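You operate a simulated robot arm through the tools that you are given. There is no shell and no other tool.

You are at the controls of a simulated two-armed robot. One attempt, no reset.

TASK
Set up the left shock absorber: collar at 3 mm, gold knob at 3, gauge at 4 bar.
Fine: loosen the red ring for the collar and tighten it after; the blue hose end goes back on its rest, the valve stays uncapped; leave the other side alone.
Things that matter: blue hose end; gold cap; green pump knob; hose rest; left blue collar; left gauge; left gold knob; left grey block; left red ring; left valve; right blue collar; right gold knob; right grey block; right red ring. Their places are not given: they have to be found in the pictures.

The check looks at the end state, three seconds after you hand in, the way a careful person would. Anything else that was tipped, shoved, dropped, spilled or broken makes it a failure.

THE ROBOT
Two 7-joint arms with fingered hands on one trunk that stands fixed in place. Base frame: the origin is at the foot of the trunk, x ahead of it, y to its left, z up; the work surface is at about z = 883. Units: mm, degrees, N and s.
The left shoulder is at [30, 119, 1342], the right one opposite. With the tool pointing down near the work surface each hand reaches from about 180 to 660 mm from the base axis, measured 20 degrees to its own side. Payload 3.8 kg a hand.
The TCP of each hand is the grasp point between the finger pads, 25 mm short of the fingertips. In the tool frame z runs along the fingers and y along their closing line. The gripper opens to 88 mm; its body begins 29 mm behind the TCP. The gripper is a hand of 4 fingers: y runs from the thumb to the fingers, the wrist lies at [-13, -106, -174] in the tool frame.
Orientation is told as [roll, pitch, yaw] about the base's x, y, z axes, in that order, counted from this pose: with the fingers straight down and the wrist toward the robot, the tool's x, y and z point along [0, 1, 0], [1, 0, 0] and [0, 0, -1] of the base frame.

THE INTERFACE
- The arms move only by the tool step_arm. It takes "left_increments", "right_increments" or both (then of equal length, played together; a hand with none holds still); each is one flat list of numbers, 6 for each row, row after row: the shift along the base's x, y, z in mm, then the turn, a rotation vector about the base's x, y, z in degrees. In form: [x, y, z, ax, ay, az, x, y, z, ax, ay, az, ...]. A call has 1 to 20 rows; each row shifts and turns the commanded pose from where the row before left it. Rows are played at 5 a second. More than 50 mm and 8.6 degrees between two rows, and nothing of the call is played. A pose out of reach is approached as far as the arm can. The call stops where the force on the tool passes 40 N (or 10 N more than at its start, if that is more) or the arm is blocked; 0.2 s more then pass. In this call time passes only in rows, and 0.2 s behind the last. It gives the time, the measured TCP pose, the force on the tool (base axes), the opening and the grip force at its end, in the units of the frame above (readings bear some noise), with the torque about the TCP (base axes, N m) and any sound that the robot's microphone picked up.
- Cameras (640 x 400 px; columns grow to the right, rows downward): "scene" is now at [54.5, 30.4, 1899.5]; the picture's right is [0.44, -0.90, 0.00], its down [-0.70, -0.35, -0.62] and it looks along [0.56, 0.27, -0.79] (base axes); focal length 365 px, centre (320, 200). "left" rides on the left gripper at [-64, -83, -98] in its tool frame; the picture's right is [-0.62, -0.37, 0.69], its down [0.71, -0.63, 0.30] and it looks along [0.32, 0.68, 0.65] (tool axes); focal length 265 px, centre (320, 200). "right" rides on the right gripper at [64, -83, -98] in its tool frame; the picture's right is [-0.62, 0.37, -0.69], its down [-0.71, -0.63, 0.30] and it looks along [-0.32, 0.68, 0.65] (tool axes); focal length 265 px, centre (320, 200).
- capture(camera): a new picture of that camera. It takes no simulated time.
- move_column(by): moves the trunk up (or, below 0, down) by that many mm; the arms and the scene camera ride with it, the base frame stays. It gives what a move gives, with no picture.
- set_fingers(index, middle, ring, thumb_bend, thumb_turn, hand): sets how far each is bent, from 0 (flat) to 1 (curled in); at 0.3 the hand is open as for a grip, at 0.7 the pads meet at the TCP. One left out holds its place. A second passes; each finger stops where it meets its share of the squeeze, and holds until it gets a number again. It is the only way to open and close the hand. It gives what a move gives, with no picture; readings hold the bend of each and the force on the fingers (four entries, about 0 where the hand has none), thumb and palm. thumb_turn goes from beside the hand (0) to across from the fingers (1), as for a grip.
- head_to(pan, tilt): turns the head with the scene camera to pan (to the left, within 120 degrees either way) and tilt (down, from -29 to 69), counted from straight ahead of the robot. It gives what a move gives.
- locate(camera, pixels): for up to 12 pixels [column, row] of the newest picture of that camera ("zoom" is the newest enlarged one), the place [x, y, z] in the base frame of the surface seen there, good to about 3 mm, but the place of the scene camera against the robot may be out by one fixed shift of up to 18 mm in any direction. It takes no simulated time.
- inspect(camera, box): a new picture of the part [left, top, right, bottom] of that camera's present view, enlarged. It takes no simulated time.
- close_job(): hands the job in; it is judged then, once.

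Open the grippers and draw the arms clear of the work before you hand the job in, unless the task says otherwise.

The tools are called after "Request:" by a JSON object that holds its "method" and its "body". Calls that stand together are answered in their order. step_arm: Moves the arms, as the interface text tells. Its arguments: {"type":"object","properties":{"left_increments":{"type":"array","items":{"type":"number"}},"right_increments":{"type":"array","items":{"type":"number"}}},"required":[]} The other tools are called the same way: move_column (by) moves the trunk up or down; set_fingers (index, middle, ring, thumb_bend, thumb_turn, hand) moves the fingers one by one; head_to (pan, tilt) turns the head that bears the scene camera; capture (camera) takes a picture; locate (camera, pixels) gives the place of the surface under pixels of a picture; inspect (camera, box) takes an enlarged picture of a part of a camera's view; close_job () hands the job in.

At the start:

```text
time: 0.0
left_ee_pos: [389.7, 343.3, 1362.8]
left_orientation: [0.0, 0.0, 0.1]
left_contact_force: [-1.0, 0.2, 0.4]
left_torque: [0.01, -0.03, -0.01]
left_opening: 87.6
left_gripper_force: 0.1
left_shape: jaw
left_bend: [0.3, 0.3, 0.3, 0.3, 0.98]
left_finger forces: [0.1, 0.0, 0.0, 0.1, 0.0, 0.0]
right_ee_pos: [612.7, -52.4, 1359.1]
right_orientation: [0.0, 0.1, 0.0]
right_contact_force: [1.0, -0.4, 0.2]
right_torque: [-0.01, -0.04, 0.0]
right_opening: 87.7
right_gripper_force: 0.1
right_shape: jaw
right_bend: [0.3, 0.3, 0.3, 0.3, 0.98]
right_finger forces: [0.1, 0.0, 0.1, 0.0, 0.0, 0.0]
trunk travel left (down, up): [-498.0, 92.0]
head pan, tilt (commanded): [26.2, 51.7]
```

scene: 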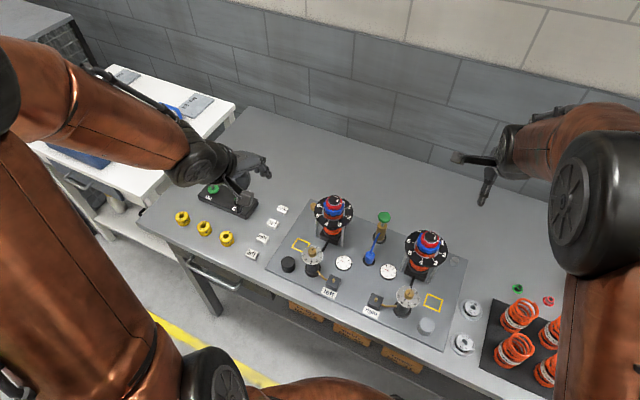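
right: 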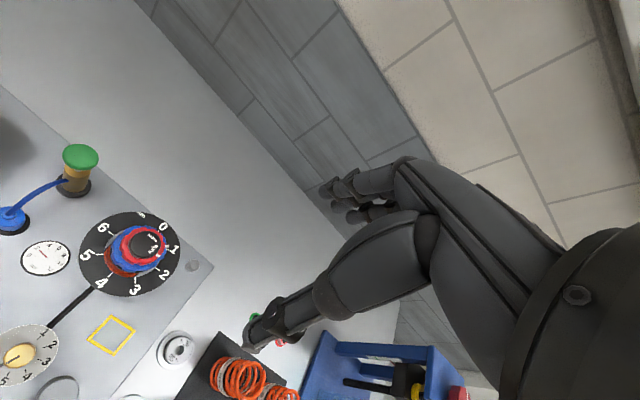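
left: 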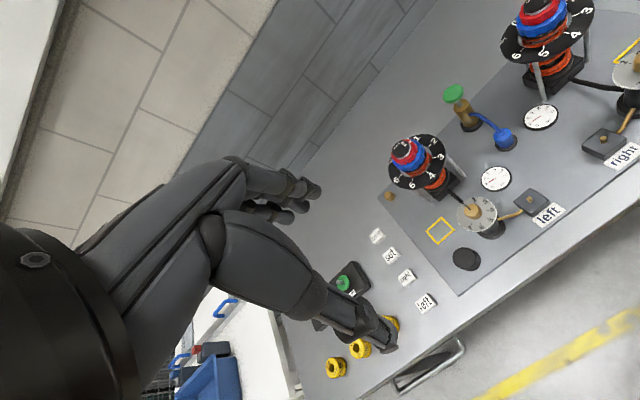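

I start by looking closely at the work area: the left shock tower appears near (333, 215) in the scene picture, the pump near (383, 222), the hose end near (370, 257), gauges at (344, 263) and (388, 270).

Request:
{"method": "inspect", "body": {"camera": "scene", "box": [260, 180, 420, 310]}}

Request:
{"method": "inspect", "body": {"camera": "scene", "box": [360, 200, 480, 350]}}

Request:
{"method": "inspect", "body": {"camera": "left", "box": [340, 60, 640, 300]}}

```text
3.08 times, centred on (340, 245) of scene
```

zoom: 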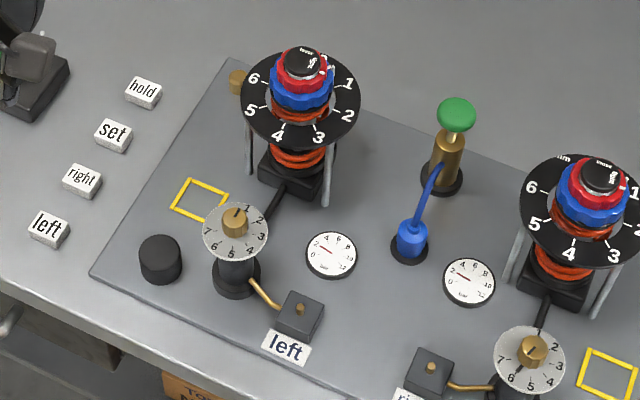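

```text
2.67 times, centred on (420, 275) of scene
```

zoom: 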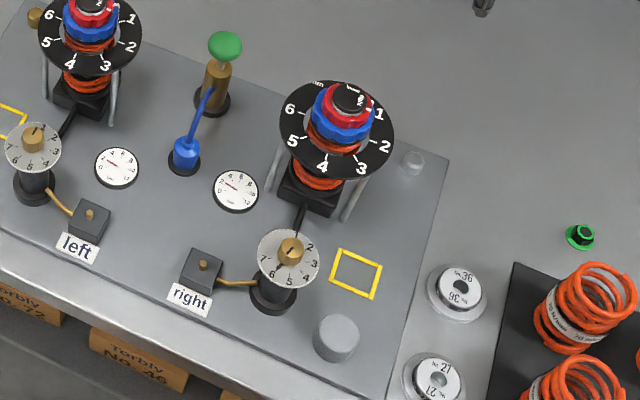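

```text
1.67 times, centred on (490, 180) of left
```

zoom: 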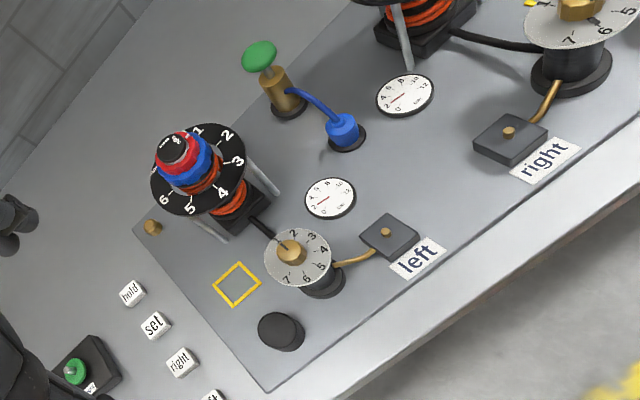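

The overview shows the left unit (dial tower, gold knob dial, gauge, grey block with valve) clearly. I zoom further on every item to read the present settings.

Request:
{"method": "inspect", "body": {"camera": "scene", "box": [312, 190, 356, 218]}}

Request:
{"method": "inspect", "body": {"camera": "scene", "box": [300, 240, 364, 300]}}

Request:
{"method": "inspect", "body": {"camera": "scene", "box": [350, 200, 410, 290]}}

Request:
{"method": "inspect", "body": {"camera": "left", "box": [375, 120, 475, 200]}}

Request:
{"method": "inspect", "body": {"camera": "left", "box": [440, 150, 580, 250]}}

```text
14.29 times, centred on (334, 204) of scene
```

zoom: 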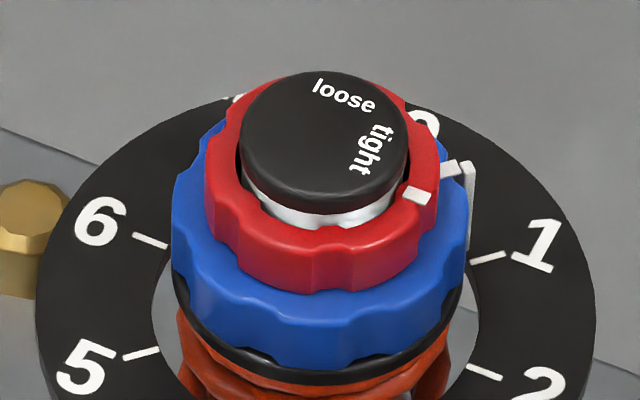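

```text
6.67 times, centred on (332, 270) of scene
```

zoom: 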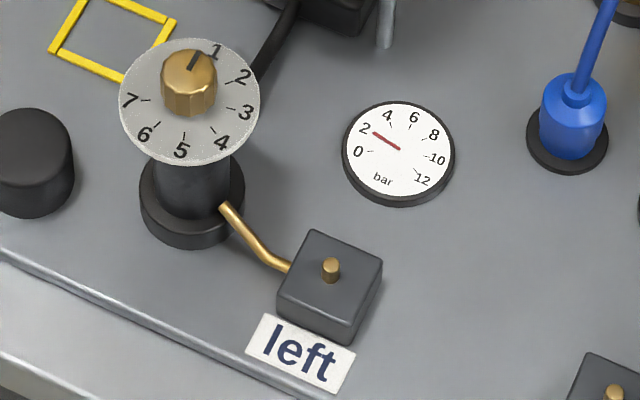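

```text
4.44 times, centred on (380, 245) of scene
```

zoom: 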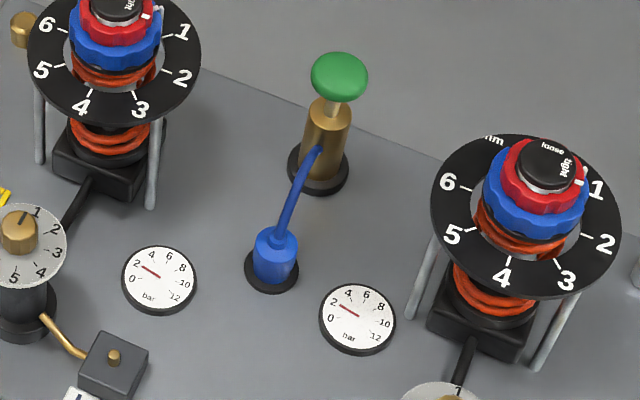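

```text
5.00 times, centred on (425, 160) of left
```

zoom: 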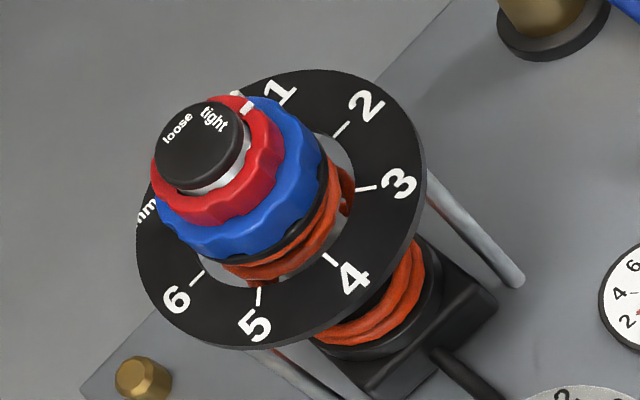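

```text
4.00 times, centred on (510, 200) of left
```

zoom: 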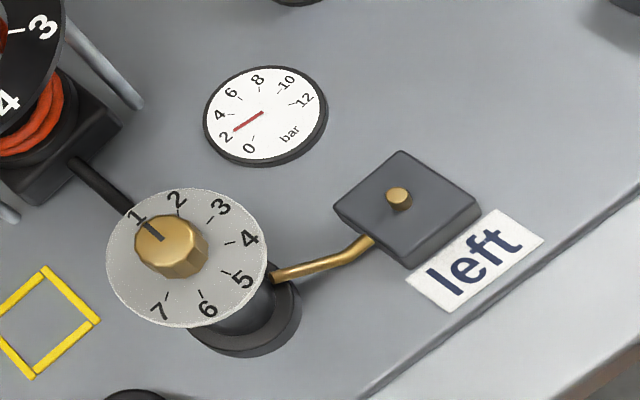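

The left ring is at "tight", the knob points at 1, the left gauge reads about 2 bar. I now locate features in the left gripper picture (which has no fixed shift), and the same ones in the scene picture to gauge the offset.

Request:
{"method": "locate", "body": {"camera": "left", "pixels": [[405, 150], [417, 162], [476, 210], [484, 221], [533, 200], [542, 207], [496, 178], [504, 140], [453, 93], [390, 195], [465, 108], [465, 258]]}}

Request:
{"method": "locate", "body": {"camera": "scene", "pixels": [[334, 200], [333, 214], [312, 252], [318, 256], [332, 281], [334, 285], [344, 263], [370, 258], [384, 217], [313, 206], [428, 238], [404, 292]]}}

Request:
{"method": "inspect", "body": {"camera": "scene", "box": [404, 225, 452, 265]}}

Request:
{"method": "inspect", "body": {"camera": "right", "box": [0, 130, 220, 400]}}

```text
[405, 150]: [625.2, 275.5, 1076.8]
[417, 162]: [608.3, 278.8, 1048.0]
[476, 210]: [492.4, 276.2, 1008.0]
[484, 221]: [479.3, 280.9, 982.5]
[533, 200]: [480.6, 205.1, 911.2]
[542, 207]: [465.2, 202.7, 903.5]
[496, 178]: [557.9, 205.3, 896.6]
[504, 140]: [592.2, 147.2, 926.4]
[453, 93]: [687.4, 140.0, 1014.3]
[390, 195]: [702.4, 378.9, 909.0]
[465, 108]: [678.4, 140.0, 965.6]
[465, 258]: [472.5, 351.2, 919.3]
```

```text
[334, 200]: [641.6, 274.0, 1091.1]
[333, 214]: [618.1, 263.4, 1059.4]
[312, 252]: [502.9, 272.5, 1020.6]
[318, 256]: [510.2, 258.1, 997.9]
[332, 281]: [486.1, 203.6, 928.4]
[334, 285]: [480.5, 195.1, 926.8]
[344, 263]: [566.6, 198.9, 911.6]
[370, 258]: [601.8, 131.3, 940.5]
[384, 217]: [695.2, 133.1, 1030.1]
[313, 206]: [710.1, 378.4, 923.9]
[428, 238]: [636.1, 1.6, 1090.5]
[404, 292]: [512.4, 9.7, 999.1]
```

```text
10.00 times, centred on (428, 245) of scene
```

zoom: 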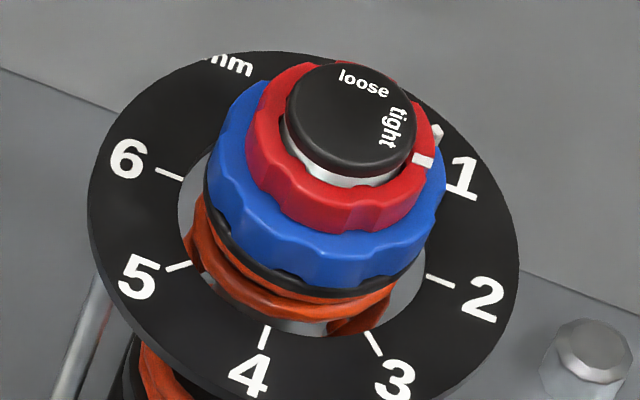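

```text
1.48 times, centred on (110, 265) of right
```

zoom: 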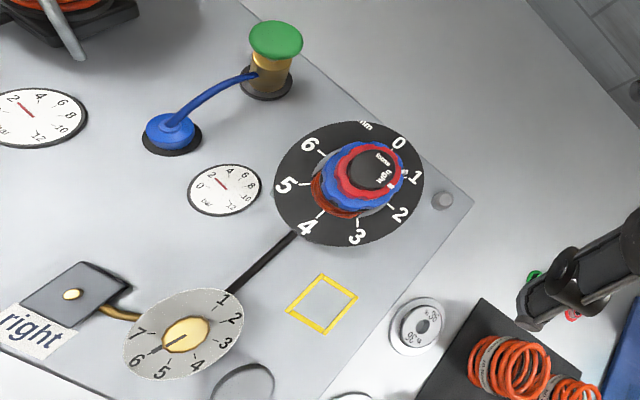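

The scene camera reads about (+8, -4, +15) off the gripper camera. I bring the left hand to a nearer viewing pose (about 500, 200, 1250) so its camera looks closely at the left tower.

Request:
{"method": "step_arm", "body": {"left_increments": [22, -28.6, -22.6, 0, 0, 0, 22, -28.6, -22.6, 0, 0, 0, 22, -28.6, -22.6, 0, 0, 0, 22, -28.6, -22.6, 0, 0, 0, 22, -28.6, -22.6, 0, 0, 0]}}

Request:
{"method": "capture", "body": {"camera": "left"}}

Request:
{"method": "capture", "body": {"camera": "scene"}}

```text
time: 1.2
left_ee_pos: [499.5, 199.9, 1247.1]
left_orientation: [0.1, 0.1, 0.1]
left_contact_force: [0.5, 0.6, -0.1]
left_torque: [-0.03, 0.01, 0.0]
left_opening: 87.9
left_gripper_force: 0.1
left_shape: jaw
left_bend: [0.3, 0.3, 0.3, 0.3, 0.98]
left_finger forces: [0.1, 0.0, 0.0, 0.0, 0.1, 0.0]
right_ee_pos: [612.9, -52.1, 1358.6]
right_orientation: [0.1, 0.1, 0.0]
right_contact_force: [0.7, -0.2, 0.1]
right_torque: [0.01, 0.01, 0.01]
right_opening: 87.6
right_gripper_force: 0.1
right_shape: jaw
right_bend: [0.3, 0.3, 0.3, 0.3, 0.98]
right_finger forces: [0.0, 0.1, 0.0, 0.0, 0.1, 0.0]
trunk travel left (down, up): [-498.0, 92.0]
head pan, tilt (commanded): [26.2, 51.7]
```

```text
taken
```

left: 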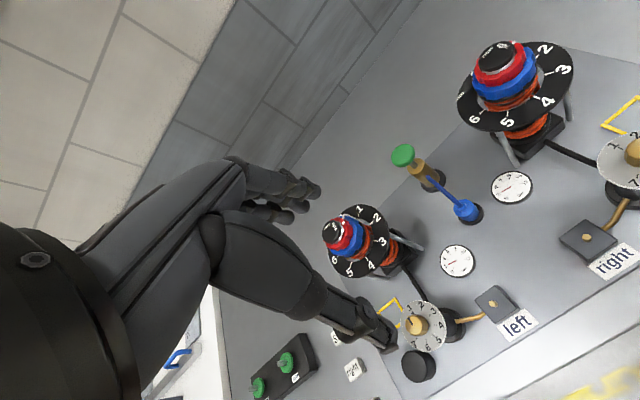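

```text
taken
```

scene: 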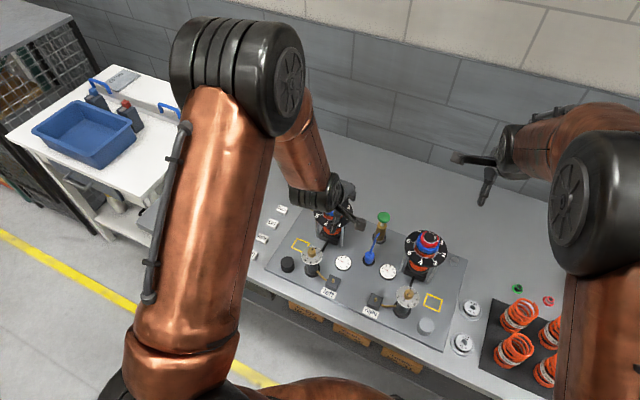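

The left tower is now at about (350, 240) in the left picture. I enlarge it to measure ring, collar and dial ticks.

Request:
{"method": "inspect", "body": {"camera": "left", "box": [315, 195, 411, 285]}}

Request:
{"method": "inspect", "body": {"camera": "left", "box": [380, 270, 540, 390]}}

```text
4.44 times, centred on (363, 240) of left
```

zoom: 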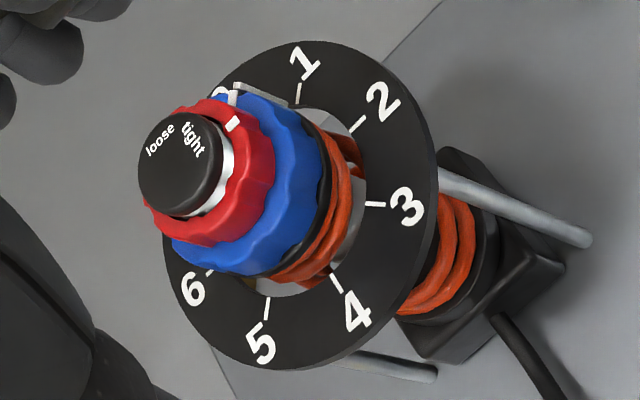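

```text
3.33 times, centred on (460, 330) of left
```

zoom: 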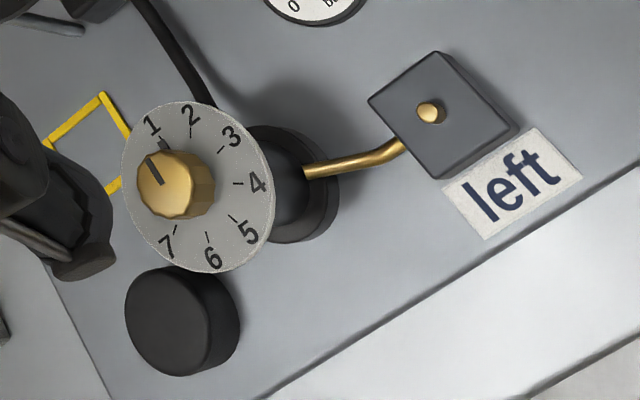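

I re-take the tower zoom so I can locate tick marks, cap centre and edges directly in it.

Request:
{"method": "inspect", "body": {"camera": "left", "box": [315, 195, 411, 285]}}

Request:
{"method": "locate", "body": {"camera": "zoom", "pixels": [[300, 92], [357, 127], [376, 204], [335, 282], [268, 308], [208, 271], [175, 165], [232, 124], [255, 90], [280, 98], [285, 160], [255, 180]]}}

Request:
{"method": "locate", "body": {"camera": "zoom", "pixels": [[145, 150], [212, 140], [185, 213], [180, 118], [150, 205], [230, 230], [178, 250], [250, 272], [270, 180], [310, 140], [310, 200], [350, 170]]}}

```text
4.44 times, centred on (363, 240) of left
```

zoom: 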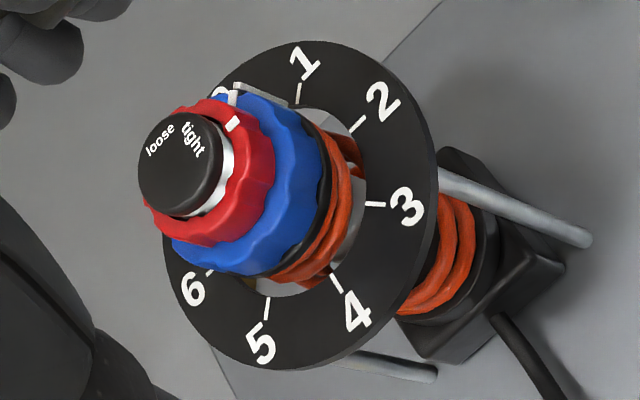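

```text
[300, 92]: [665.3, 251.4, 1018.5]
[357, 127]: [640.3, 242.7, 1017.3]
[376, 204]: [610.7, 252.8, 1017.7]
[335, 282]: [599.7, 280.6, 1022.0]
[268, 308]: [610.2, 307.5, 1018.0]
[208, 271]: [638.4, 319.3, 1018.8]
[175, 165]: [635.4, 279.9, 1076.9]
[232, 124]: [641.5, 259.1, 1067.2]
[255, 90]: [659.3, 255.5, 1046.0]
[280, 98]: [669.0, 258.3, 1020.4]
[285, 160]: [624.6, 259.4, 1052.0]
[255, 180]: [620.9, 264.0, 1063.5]
```

```text
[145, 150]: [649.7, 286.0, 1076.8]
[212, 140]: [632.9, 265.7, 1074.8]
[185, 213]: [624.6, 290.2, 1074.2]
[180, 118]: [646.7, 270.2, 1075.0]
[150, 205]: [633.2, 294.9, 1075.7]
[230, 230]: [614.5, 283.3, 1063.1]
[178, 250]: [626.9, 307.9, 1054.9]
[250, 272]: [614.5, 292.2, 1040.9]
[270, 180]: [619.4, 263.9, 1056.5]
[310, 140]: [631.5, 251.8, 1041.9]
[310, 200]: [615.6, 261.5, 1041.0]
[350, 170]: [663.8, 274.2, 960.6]
```

The ticks fit a circle centred about (638, 281) with radius 38 at z 1018, 45° apart and clockwise (0 at +x, 1 at -45°, 3 at -135°); cap top is 1077, ring about r 24 at z 1055-1068, collar about r 30 at z 1038-1055, mark near 1. I look at the hand shape and locate the pump, hose and knob items.

Request:
{"method": "inspect", "body": {"camera": "scene", "box": [280, 150, 400, 260]}}

Request:
{"method": "inspect", "body": {"camera": "left", "box": [380, 130, 500, 230]}}

Request:
{"method": "locate", "body": {"camera": "zoom", "pixels": [[120, 125], [170, 165], [215, 240], [240, 190], [300, 275], [345, 260], [320, 310], [395, 380]]}}

```text
3.64 times, centred on (340, 205) of scene
```

zoom: 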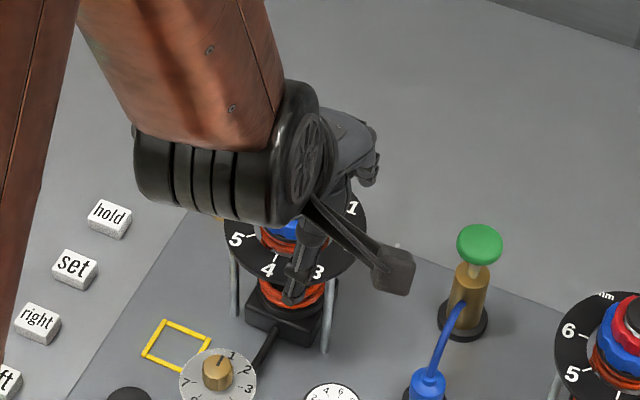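

```text
4.00 times, centred on (440, 180) of left
```

zoom: 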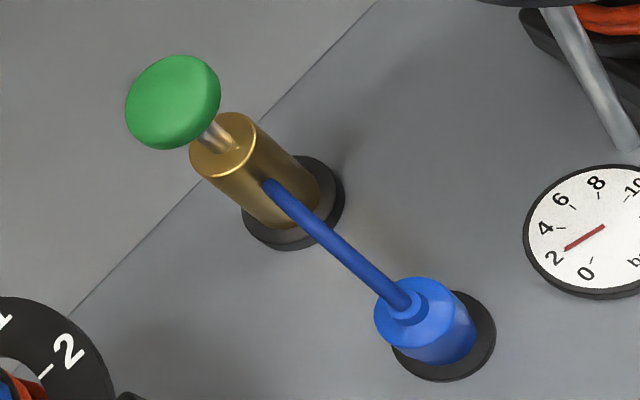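

```text
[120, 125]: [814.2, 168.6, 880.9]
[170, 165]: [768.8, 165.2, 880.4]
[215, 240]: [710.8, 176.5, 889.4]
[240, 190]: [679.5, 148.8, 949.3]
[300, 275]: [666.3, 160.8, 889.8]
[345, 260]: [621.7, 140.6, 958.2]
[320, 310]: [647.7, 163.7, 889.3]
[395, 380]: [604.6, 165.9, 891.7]
```

The hand, hose end (about 592, 147) and pump (about 687, 140) are clear. I lower the trunk 80 mm so the shoulders are nearer the wrist height needed at the tower, which gives more reach.

Request:
{"method": "move_column", "body": {"by": -80}}

Request:
{"method": "capture", "body": {"camera": "left"}}

Request:
{"method": "capture", "body": {"camera": "scene"}}

```text
time: 2.4
left_ee_pos: [499.4, 199.9, 1167.7]
left_orientation: [0.0, -0.1, 0.1]
left_contact_force: [-0.9, 0.1, -0.8]
left_torque: [0.0, -0.02, -0.02]
left_opening: 87.7
left_gripper_force: 0.0
left_shape: jaw
left_bend: [0.3, 0.3, 0.3, 0.3, 0.98]
left_finger forces: [0.1, 0.0, 0.1, 0.1, 0.0, 0.0]
right_ee_pos: [612.4, -52.0, 1277.6]
right_orientation: [0.0, 0.0, 0.0]
right_contact_force: [1.1, 0.1, 0.6]
right_torque: [0.01, 0.0, -0.01]
right_opening: 87.4
right_gripper_force: 0.1
right_shape: jaw
right_bend: [0.3, 0.3, 0.3, 0.3, 0.98]
right_finger forces: [0.0, 0.0, 0.0, 0.1, 0.1, 0.0]
trunk travel left (down, up): [-418.0, 172.0]
head pan, tilt (commanded): [26.2, 51.7]
```

```text
taken
```

left: 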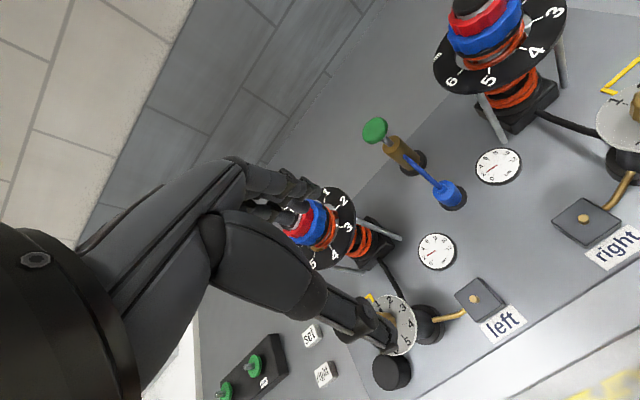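

```text
taken
```

scene: 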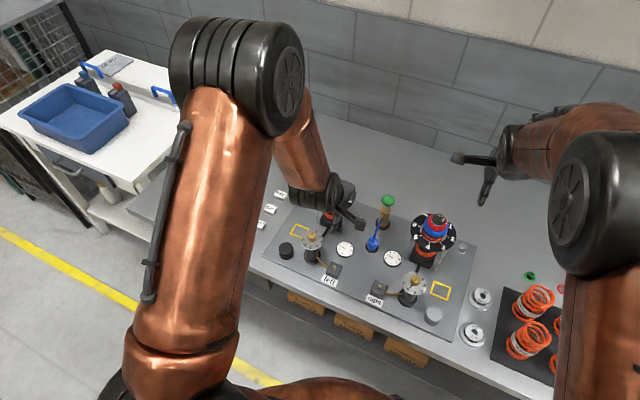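

TCP projects near (315, 242) in the left picture. I move the hand above the tower axis (638, 281) at z 1140, turning it 45° clockwise so I can later unscrew the ring counter-clockwise.

Request:
{"method": "step_arm", "body": {"left_increments": [23.1, 13.5, -4.6, 0, 0, -7.5, 23.1, 13.5, -4.6, 0, 0, -7.5, 23.1, 13.5, -4.6, 0, 0, -7.5, 23.1, 13.5, -4.6, 0, 0, -7.5, 23.1, 13.5, -4.6, 0, 0, -7.5, 23.1, 13.5, -4.6, 0, 0, -7.5]}}

Request:
{"method": "capture", "body": {"camera": "left"}}

Request:
{"method": "inspect", "body": {"camera": "scene", "box": [280, 160, 400, 260]}}

```text
time: 3.8
left_ee_pos: [638.9, 282.3, 1140.1]
left_orientation: [-0.1, 0.0, -45.0]
left_contact_force: [-0.5, -0.7, -0.4]
left_torque: [-0.01, 0.03, 0.01]
left_opening: 87.7
left_gripper_force: 0.1
left_shape: jaw
left_bend: [0.3, 0.3, 0.3, 0.3, 0.98]
left_finger forces: [0.1, 0.0, 0.0, 0.0, 0.1, 0.1]
right_ee_pos: [614.5, -52.9, 1277.9]
right_orientation: [0.1, 0.1, 0.1]
right_contact_force: [-0.4, 0.3, -0.2]
right_torque: [0.0, 0.0, 0.02]
right_opening: 87.5
right_gripper_force: 0.0
right_shape: jaw
right_bend: [0.3, 0.3, 0.3, 0.3, 0.98]
right_finger forces: [0.0, 0.0, 0.1, 0.0, 0.1, 0.0]
trunk travel left (down, up): [-418.0, 172.0]
head pan, tilt (commanded): [26.2, 51.7]
```

```text
taken
```

left: 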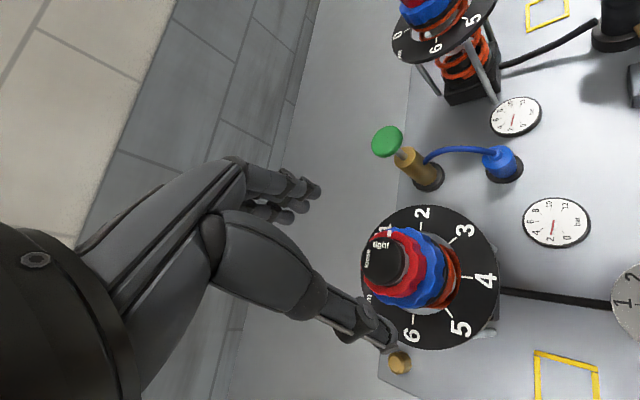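

```text
4.00 times, centred on (340, 210) of scene
```

zoom: 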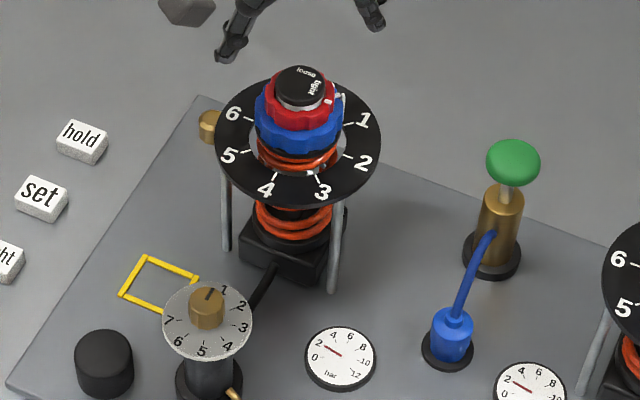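

The hand is on the axis: the cap centre shows at about (383, 264) where I predict (379, 260). I zoom to read the labels and refine the centre.

Request:
{"method": "inspect", "body": {"camera": "left", "box": [350, 195, 510, 355]}}

Request:
{"method": "inspect", "body": {"camera": "left", "box": [355, 220, 425, 310]}}

Request:
{"method": "locate", "body": {"camera": "left", "pixels": [[383, 264], [364, 264], [401, 262], [383, 284], [382, 245], [387, 232], [400, 234], [420, 265], [395, 305], [442, 260], [415, 237], [440, 300]]}}

```text
2.50 times, centred on (430, 275) of left
```

zoom: 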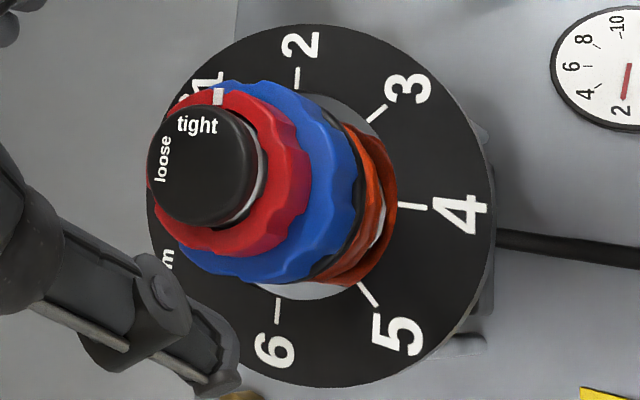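

```text
4.44 times, centred on (390, 265) of left
```

zoom: 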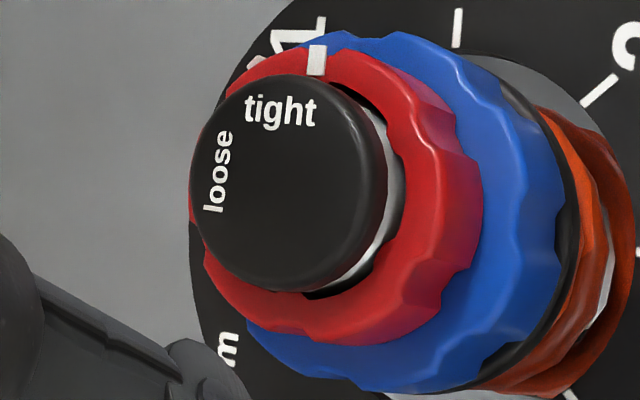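

```text
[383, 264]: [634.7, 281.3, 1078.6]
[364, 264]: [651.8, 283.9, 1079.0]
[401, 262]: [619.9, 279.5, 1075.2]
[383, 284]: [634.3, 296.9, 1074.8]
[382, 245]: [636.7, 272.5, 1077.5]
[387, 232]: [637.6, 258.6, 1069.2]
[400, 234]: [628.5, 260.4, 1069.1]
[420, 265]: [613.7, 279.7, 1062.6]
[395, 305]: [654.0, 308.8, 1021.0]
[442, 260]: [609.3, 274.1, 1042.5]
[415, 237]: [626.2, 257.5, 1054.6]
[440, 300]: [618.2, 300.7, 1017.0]
```

The ring mark is at "tight" (-90°, i.e. -y) and "loose" is at 0° (+x), so it needs about +90°. I locate the thumb and finger tips in the left picture to learn the fingertip geometry before descending.

Request:
{"method": "inspect", "body": {"camera": "left", "box": [230, 150, 410, 370]}}

Request:
{"method": "locate", "body": {"camera": "left", "pixels": [[388, 347], [375, 335], [355, 333], [365, 315], [310, 185], [318, 192], [300, 205], [287, 218], [275, 205], [290, 180], [345, 310], [330, 292]]}}

```text
1.82 times, centred on (320, 260) of left
```

zoom: 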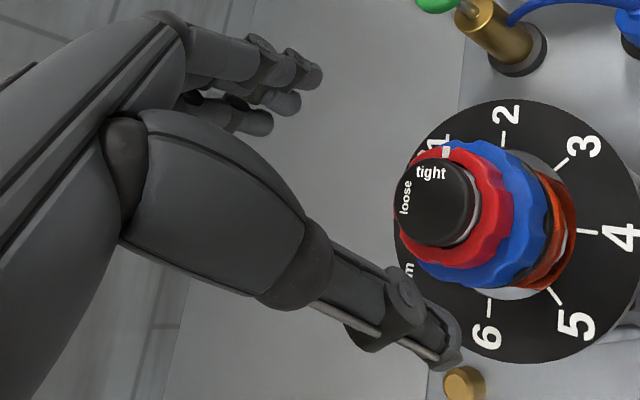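

```text
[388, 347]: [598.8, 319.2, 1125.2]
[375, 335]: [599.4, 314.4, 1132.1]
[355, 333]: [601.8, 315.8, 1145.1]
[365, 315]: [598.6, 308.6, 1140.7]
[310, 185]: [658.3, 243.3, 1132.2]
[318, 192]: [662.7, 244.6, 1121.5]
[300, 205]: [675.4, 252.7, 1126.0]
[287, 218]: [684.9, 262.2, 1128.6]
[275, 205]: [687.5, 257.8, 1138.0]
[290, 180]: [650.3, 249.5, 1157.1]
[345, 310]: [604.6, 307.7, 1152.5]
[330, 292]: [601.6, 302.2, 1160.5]
```

Fingertips sit at roughly y +42 to +47 (three fingers, x about -11, 5, 18) and the thumb at y -50, reaching about 15-25 mm beyond the TCP. I descend to TCP z 1084 so only the tips are at ring level (1057-1068).

Request:
{"method": "step_arm", "body": {"left_increments": [-0.7, -0.6, -20, 0, 0, 0, -0.7, -0.6, -20, 0, 0, 0, 0, 0, -16, 0, 0, 0]}}

Request:
{"method": "capture", "body": {"camera": "left"}}

Request:
{"method": "inspect", "body": {"camera": "scene", "box": [280, 150, 400, 250]}}

```text
time: 4.6
left_ee_pos: [637.2, 282.0, 1085.0]
left_orientation: [0.0, 0.0, -45.0]
left_contact_force: [0.1, 0.1, -0.3]
left_torque: [0.02, 0.0, 0.04]
left_opening: 87.6
left_gripper_force: 0.0
left_shape: jaw
left_bend: [0.3, 0.3, 0.3, 0.3, 0.98]
left_finger forces: [0.1, 0.0, 0.0, 0.0, 0.0, 0.0]
right_ee_pos: [612.5, -51.4, 1278.0]
right_orientation: [0.0, 0.0, 0.1]
right_contact_force: [0.7, -0.8, -0.4]
right_torque: [-0.01, 0.05, 0.01]
right_opening: 87.6
right_gripper_force: 0.0
right_shape: jaw
right_bend: [0.3, 0.3, 0.3, 0.3, 0.98]
right_finger forces: [0.0, 0.0, 0.1, 0.0, 0.0, 0.0]
trunk travel left (down, up): [-418.0, 172.0]
head pan, tilt (commanded): [26.2, 51.7]
```

```text
taken
```

left: 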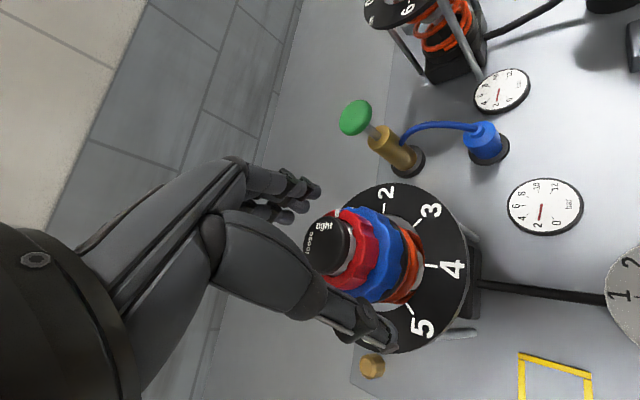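

```text
4.00 times, centred on (340, 200) of scene
```

zoom: 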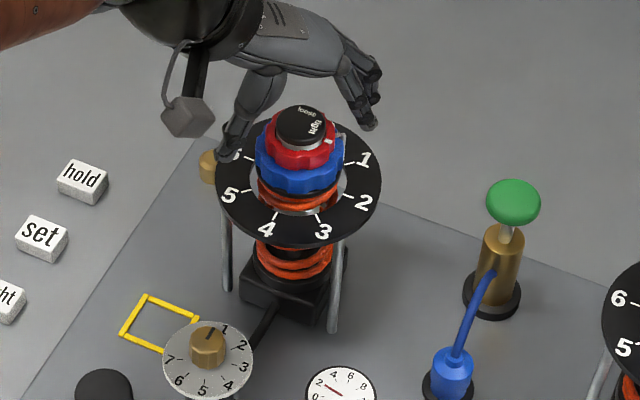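

The fingers straddle the ring and cap without contact. I close a bit first (bend 0.42) to see how the tips move.

Request:
{"method": "set_fingers", "body": {"hand": "left", "index": 0.42, "middle": 0.42, "ring": 0.42, "thumb_bend": 0.42}}

Request:
{"method": "inspect", "body": {"camera": "left", "box": [230, 150, 410, 370]}}

Request:
{"method": "inspect", "body": {"camera": "scene", "box": [310, 150, 390, 220]}}

```text
time: 5.6
left_ee_pos: [635.3, 281.9, 1084.2]
left_orientation: [0.0, 0.0, -44.8]
left_contact_force: [0.3, -0.7, 0.2]
left_torque: [0.0, -0.05, 0.0]
left_opening: 59.7
left_gripper_force: 0.0
left_shape: fingers
left_bend: [0.42, 0.42, 0.42, 0.42, 0.98]
left_finger forces: [0.0, 0.0, 0.0, 0.0, 0.0, 0.0]
right_ee_pos: [612.7, -52.5, 1278.2]
right_orientation: [0.0, 0.0, 0.0]
right_contact_force: [-0.1, -0.1, 0.6]
right_torque: [-0.03, -0.02, 0.01]
right_opening: 87.5
right_gripper_force: 0.0
right_shape: jaw
right_bend: [0.3, 0.3, 0.3, 0.3, 0.98]
right_finger forces: [0.0, 0.0, 0.0, 0.0, 0.0, 0.0]
trunk travel left (down, up): [-418.0, 172.0]
head pan, tilt (commanded): [26.2, 51.7]
```

```text
1.82 times, centred on (320, 260) of left
```

zoom: 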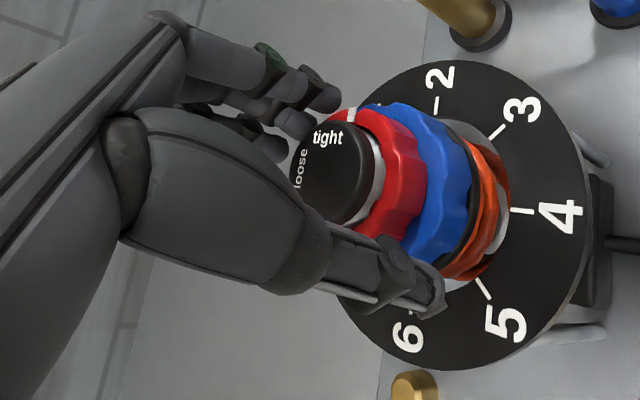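

```text
5.71 times, centred on (350, 185) of scene
```

zoom: 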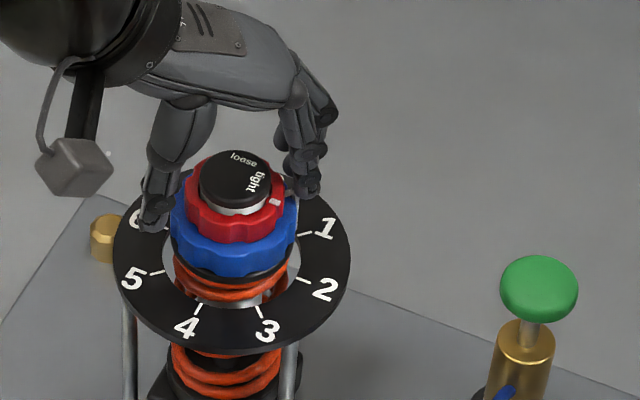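

Opening is now about 60 mm without contact. I check the thumb-tip and finger-tip heights to be sure they close onto the ring and not the collar.

Request:
{"method": "inspect", "body": {"camera": "left", "box": [270, 170, 370, 340]}}

Request:
{"method": "locate", "body": {"camera": "zoom", "pixels": [[426, 350], [410, 330], [390, 310], [370, 300], [318, 155], [345, 160], [290, 180], [275, 205]]}}

Request:
{"method": "capture", "body": {"camera": "left"}}

Request:
{"method": "locate", "body": {"camera": "left", "pixels": [[351, 320], [345, 312], [335, 303], [322, 204], [318, 195], [305, 215], [296, 232], [360, 260]]}}

```text
2.35 times, centred on (320, 255) of left
```

zoom: 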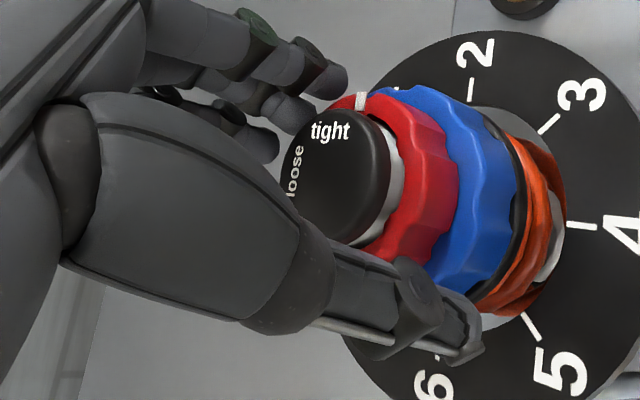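

```text
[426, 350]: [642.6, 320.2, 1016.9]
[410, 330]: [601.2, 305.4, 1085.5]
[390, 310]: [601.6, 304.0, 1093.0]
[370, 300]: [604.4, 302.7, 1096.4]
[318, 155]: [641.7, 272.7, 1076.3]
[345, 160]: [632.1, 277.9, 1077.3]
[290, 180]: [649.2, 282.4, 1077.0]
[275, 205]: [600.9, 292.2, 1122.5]
```

```text
taken
```

left: 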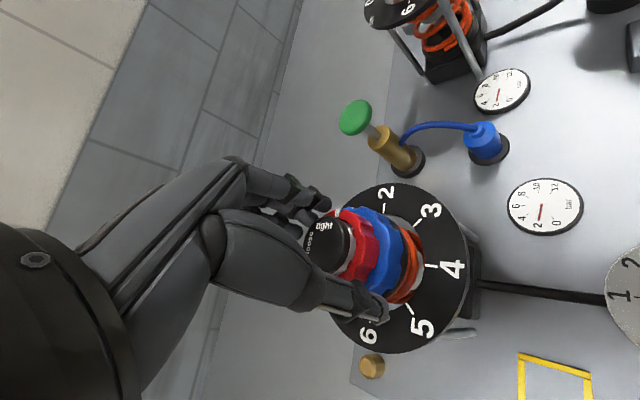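

```text
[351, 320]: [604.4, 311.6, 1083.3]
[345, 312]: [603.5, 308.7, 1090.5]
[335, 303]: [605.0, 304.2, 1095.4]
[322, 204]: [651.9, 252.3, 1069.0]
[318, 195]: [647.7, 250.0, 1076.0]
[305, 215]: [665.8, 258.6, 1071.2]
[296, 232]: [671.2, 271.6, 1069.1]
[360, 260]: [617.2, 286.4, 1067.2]
```

I locate the thumb tip itself near (383, 316) in the fresh left picture.

Request:
{"method": "locate", "body": {"camera": "left", "pixels": [[385, 320], [382, 315], [377, 318], [372, 305], [370, 325], [365, 290], [327, 205], [325, 212]]}}

```text
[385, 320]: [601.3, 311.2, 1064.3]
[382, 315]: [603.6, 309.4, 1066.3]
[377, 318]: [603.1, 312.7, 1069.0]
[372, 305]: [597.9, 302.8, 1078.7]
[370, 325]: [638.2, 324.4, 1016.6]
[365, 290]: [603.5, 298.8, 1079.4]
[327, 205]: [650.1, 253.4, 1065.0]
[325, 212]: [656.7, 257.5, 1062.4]
```

Thumb and finger tips are at z about 1062, which is ring level. I close until the fingers meet the ring.

Request:
{"method": "set_fingers", "body": {"hand": "left", "index": 0.6, "middle": 0.6, "ring": 0.6, "thumb_bend": 0.6}}

Request:
{"method": "capture", "body": {"camera": "left"}}

Request:
{"method": "inspect", "body": {"camera": "scene", "box": [310, 150, 390, 220]}}

```text
time: 6.6
left_ee_pos: [637.8, 280.9, 1085.0]
left_orientation: [0.0, 0.0, -44.9]
left_contact_force: [7.6, -6.4, 2.5]
left_torque: [-0.2, -0.2, -0.04]
left_opening: 37.2
left_gripper_force: 9.2
left_shape: fingers
left_bend: [0.51, 0.53, 0.59, 0.54, 0.97]
left_finger forces: [6.1, 6.9, 0.8, 0.0, 4.2, 0.1]
right_ee_pos: [613.0, -52.7, 1277.8]
right_orientation: [0.0, 0.1, 0.0]
right_contact_force: [-0.2, 0.0, 0.1]
right_torque: [0.0, 0.01, 0.0]
right_opening: 87.3
right_gripper_force: 0.2
right_shape: jaw
right_bend: [0.3, 0.3, 0.3, 0.3, 0.98]
right_finger forces: [0.1, 0.1, 0.1, 0.0, 0.1, 0.0]
trunk travel left (down, up): [-418.0, 172.0]
head pan, tilt (commanded): [26.2, 51.7]
```

```text
taken
```

left: 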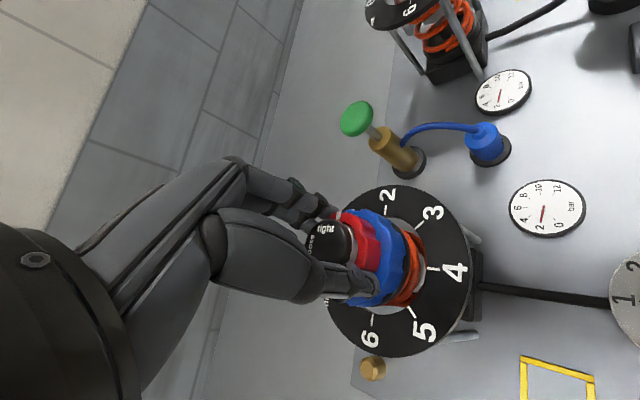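

```text
5.71 times, centred on (350, 185) of scene
```

zoom: 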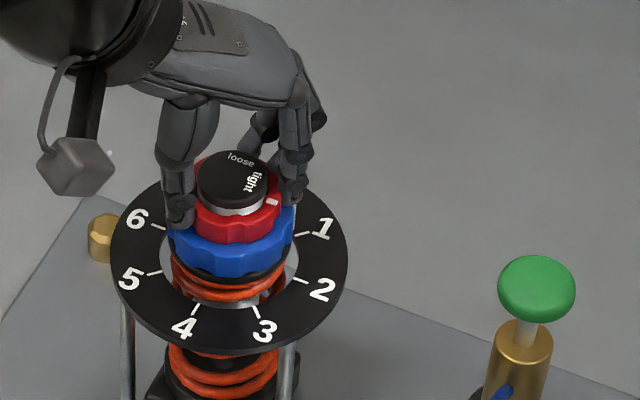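

Fingers hold the ring (index 6, middle 7, thumb 4 N). I shift the hand 1.4 mm toward the fingers to balance the forces and try turning counter-clockwise by 16°.

Request:
{"method": "step_arm", "body": {"left_increments": [0.7, -0.7, 0, 0, 0, 4, 0.3, -0.3, 0, 0, 0, 6, 0, 0, 0, 0, 0, 6]}}

Request:
{"method": "capture", "body": {"camera": "left"}}

Request:
{"method": "inspect", "body": {"camera": "scene", "box": [310, 150, 390, 220]}}

```text
time: 7.4
left_ee_pos: [638.1, 279.0, 1084.5]
left_orientation: [0.0, 0.1, -28.8]
left_contact_force: [6.0, -3.5, 3.7]
left_torque: [-0.05, -0.19, -0.05]
left_opening: 37.8
left_gripper_force: 7.7
left_shape: fingers
left_bend: [0.51, 0.53, 0.59, 0.54, 0.97]
left_finger forces: [5.7, 5.8, 0.3, 0.1, 4.8, 0.0]
right_ee_pos: [613.2, -53.7, 1277.7]
right_orientation: [0.0, -0.1, 0.1]
right_contact_force: [0.5, 0.5, -0.4]
right_torque: [-0.01, -0.01, 0.03]
right_opening: 87.7
right_gripper_force: 0.1
right_shape: jaw
right_bend: [0.3, 0.3, 0.3, 0.3, 0.98]
right_finger forces: [0.1, 0.1, 0.0, 0.1, 0.0, 0.0]
trunk travel left (down, up): [-418.0, 172.0]
head pan, tilt (commanded): [26.2, 51.7]
```

```text
taken
```

left: 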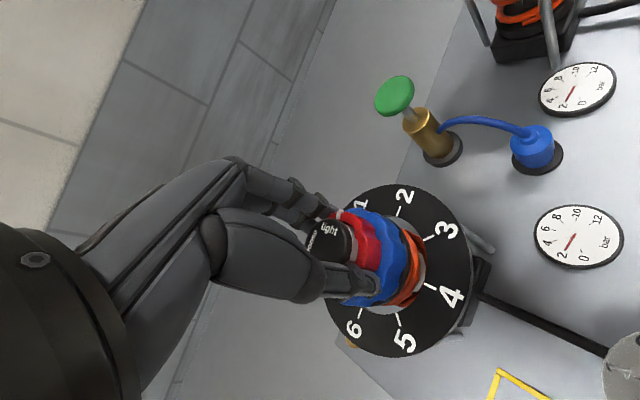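

```text
5.71 times, centred on (350, 185) of scene
```

zoom: 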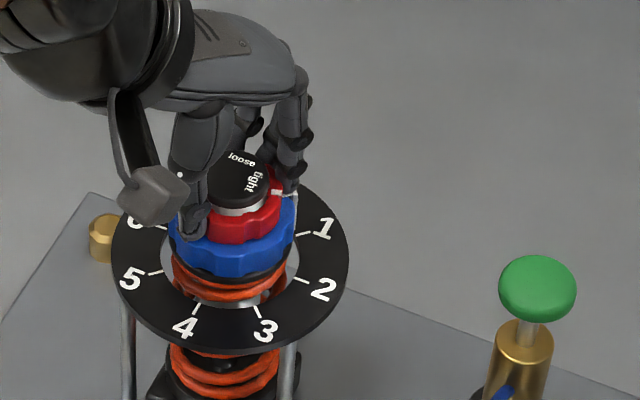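

The ring mark has moved with the hand (now near (285, 190) in the zoom) while the collar mark stayed. I keep turning counter-clockwise, another 35°.

Request:
{"method": "step_arm", "body": {"left_increments": [0, 0.3, 0, 0, 0, 7, 0, 0.3, 0, 0, 0, 7, 0, 0.3, 0, 0, 0, 7, 0, 0.3, 0, 0, 0, 7, 0, 0.3, 0, 0, 0, 7]}}

Request:
{"method": "capture", "body": {"camera": "left"}}

Request:
{"method": "inspect", "body": {"camera": "scene", "box": [310, 150, 390, 220]}}

```text
time: 8.6
left_ee_pos: [638.8, 280.7, 1084.7]
left_orientation: [0.0, -0.1, 6.2]
left_contact_force: [9.7, -1.8, 3.4]
left_torque: [-0.05, -0.27, -0.02]
left_opening: 37.6
left_gripper_force: 8.7
left_shape: fingers
left_bend: [0.5, 0.53, 0.6, 0.55, 0.96]
left_finger forces: [7.0, 5.8, 0.0, 0.0, 4.3, 0.0]
right_ee_pos: [614.1, -52.4, 1277.8]
right_orientation: [0.0, 0.2, 0.1]
right_contact_force: [0.1, -1.0, -0.2]
right_torque: [0.03, 0.01, 0.01]
right_opening: 87.7
right_gripper_force: 0.0
right_shape: jaw
right_bend: [0.3, 0.3, 0.3, 0.3, 0.98]
right_finger forces: [0.1, 0.1, 0.0, 0.0, 0.0, 0.0]
trunk travel left (down, up): [-418.0, 172.0]
head pan, tilt (commanded): [26.2, 51.7]
```

```text
taken
```

left: 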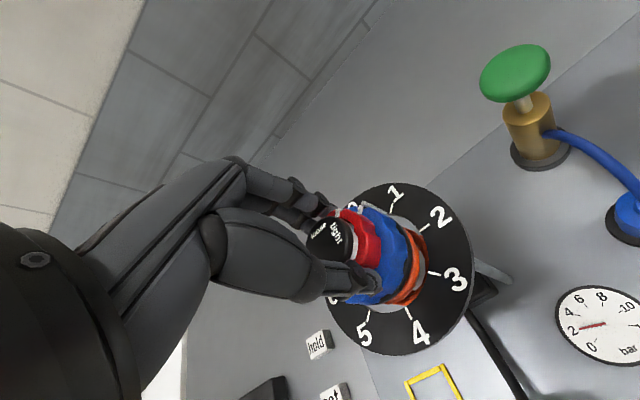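

```text
5.71 times, centred on (350, 185) of scene
```

zoom: 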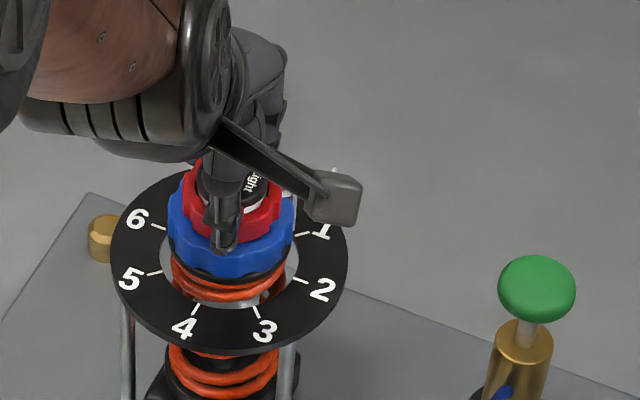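

Turning goes on freely. I continue another 39° toward yaw +45.

Request:
{"method": "step_arm", "body": {"left_increments": [-0.2, 0.2, 0, 0, 0, 7.8, -0.2, 0.2, 0, 0, 0, 7.8, -0.2, 0.2, 0, 0, 0, 7.8, -0.2, 0.2, 0, 0, 0, 7.8, -0.2, 0.2, 0, 0, 0, 7.8]}}

Request:
{"method": "capture", "body": {"camera": "left"}}

Request:
{"method": "inspect", "body": {"camera": "left", "box": [270, 170, 450, 340]}}

Request:
{"method": "inspect", "body": {"camera": "scene", "box": [310, 150, 390, 220]}}

```text
time: 9.8
left_ee_pos: [636.9, 280.9, 1083.3]
left_orientation: [0.1, 0.0, 45.1]
left_contact_force: [9.7, -4.4, 2.5]
left_torque: [-0.08, -0.23, -0.19]
left_opening: 37.8
left_gripper_force: 8.0
left_shape: fingers
left_bend: [0.5, 0.54, 0.6, 0.55, 0.96]
left_finger forces: [7.0, 3.6, 0.0, 0.0, 5.6, 0.1]
right_ee_pos: [613.2, -52.9, 1278.0]
right_orientation: [0.2, 0.2, -0.1]
right_contact_force: [0.6, 0.1, 0.3]
right_torque: [0.01, 0.0, -0.03]
right_opening: 87.6
right_gripper_force: 0.1
right_shape: jaw
right_bend: [0.3, 0.3, 0.3, 0.3, 0.98]
right_finger forces: [0.1, 0.1, 0.1, 0.0, 0.1, 0.0]
trunk travel left (down, up): [-418.0, 172.0]
head pan, tilt (commanded): [26.2, 51.7]
```

```text
taken
```

left: 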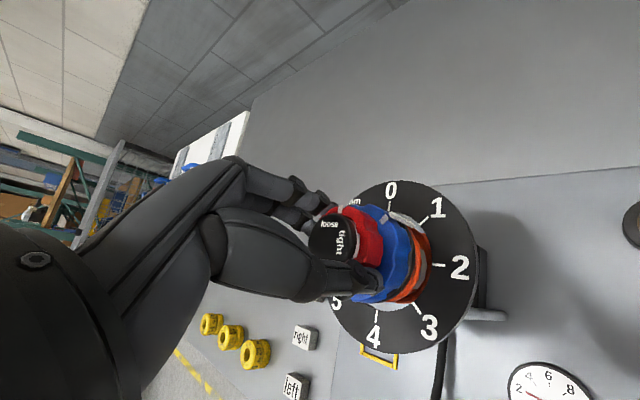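

```text
2.35 times, centred on (360, 255) of left
```

zoom: 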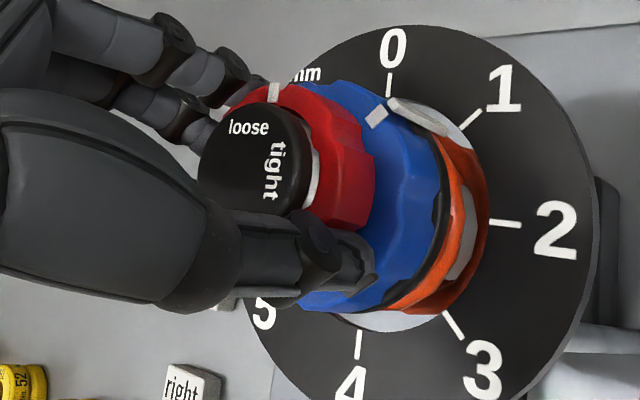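

```text
5.71 times, centred on (350, 185) of scene
```

zoom: 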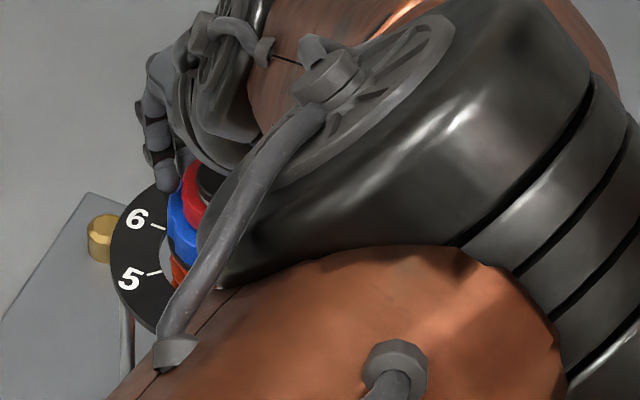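

The red mark is now beside "loose" and the torque about z rose to -0.19, suggesting the stop. I nudge another 4° to confirm.

Request:
{"method": "step_arm", "body": {"left_increments": [0, 0, 0, 0, 0, 2, 0, 0, 0, 0, 0, 2]}}

Request:
{"method": "inspect", "body": {"camera": "left", "box": [270, 170, 450, 340]}}

```text
time: 10.4
left_ee_pos: [636.7, 281.0, 1085.1]
left_orientation: [0.1, -0.1, 49.2]
left_contact_force: [12.3, -5.0, 3.3]
left_torque: [-0.11, -0.27, -0.25]
left_opening: 38.1
left_gripper_force: 9.1
left_shape: fingers
left_bend: [0.5, 0.54, 0.6, 0.54, 0.96]
left_finger forces: [8.7, 3.5, 0.0, 0.0, 5.5, 0.0]
right_ee_pos: [614.2, -54.1, 1277.7]
right_orientation: [0.1, 0.2, 0.0]
right_contact_force: [0.5, 0.6, 0.5]
right_torque: [0.0, 0.02, -0.04]
right_opening: 87.6
right_gripper_force: 0.1
right_shape: jaw
right_bend: [0.3, 0.3, 0.3, 0.3, 0.98]
right_finger forces: [0.0, 0.1, 0.0, 0.0, 0.0, 0.1]
trunk travel left (down, up): [-418.0, 172.0]
head pan, tilt (commanded): [26.2, 51.7]
```

```text
2.35 times, centred on (360, 255) of left
```

zoom: 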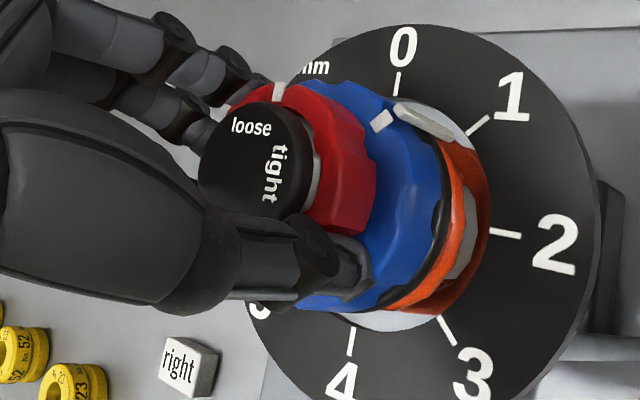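

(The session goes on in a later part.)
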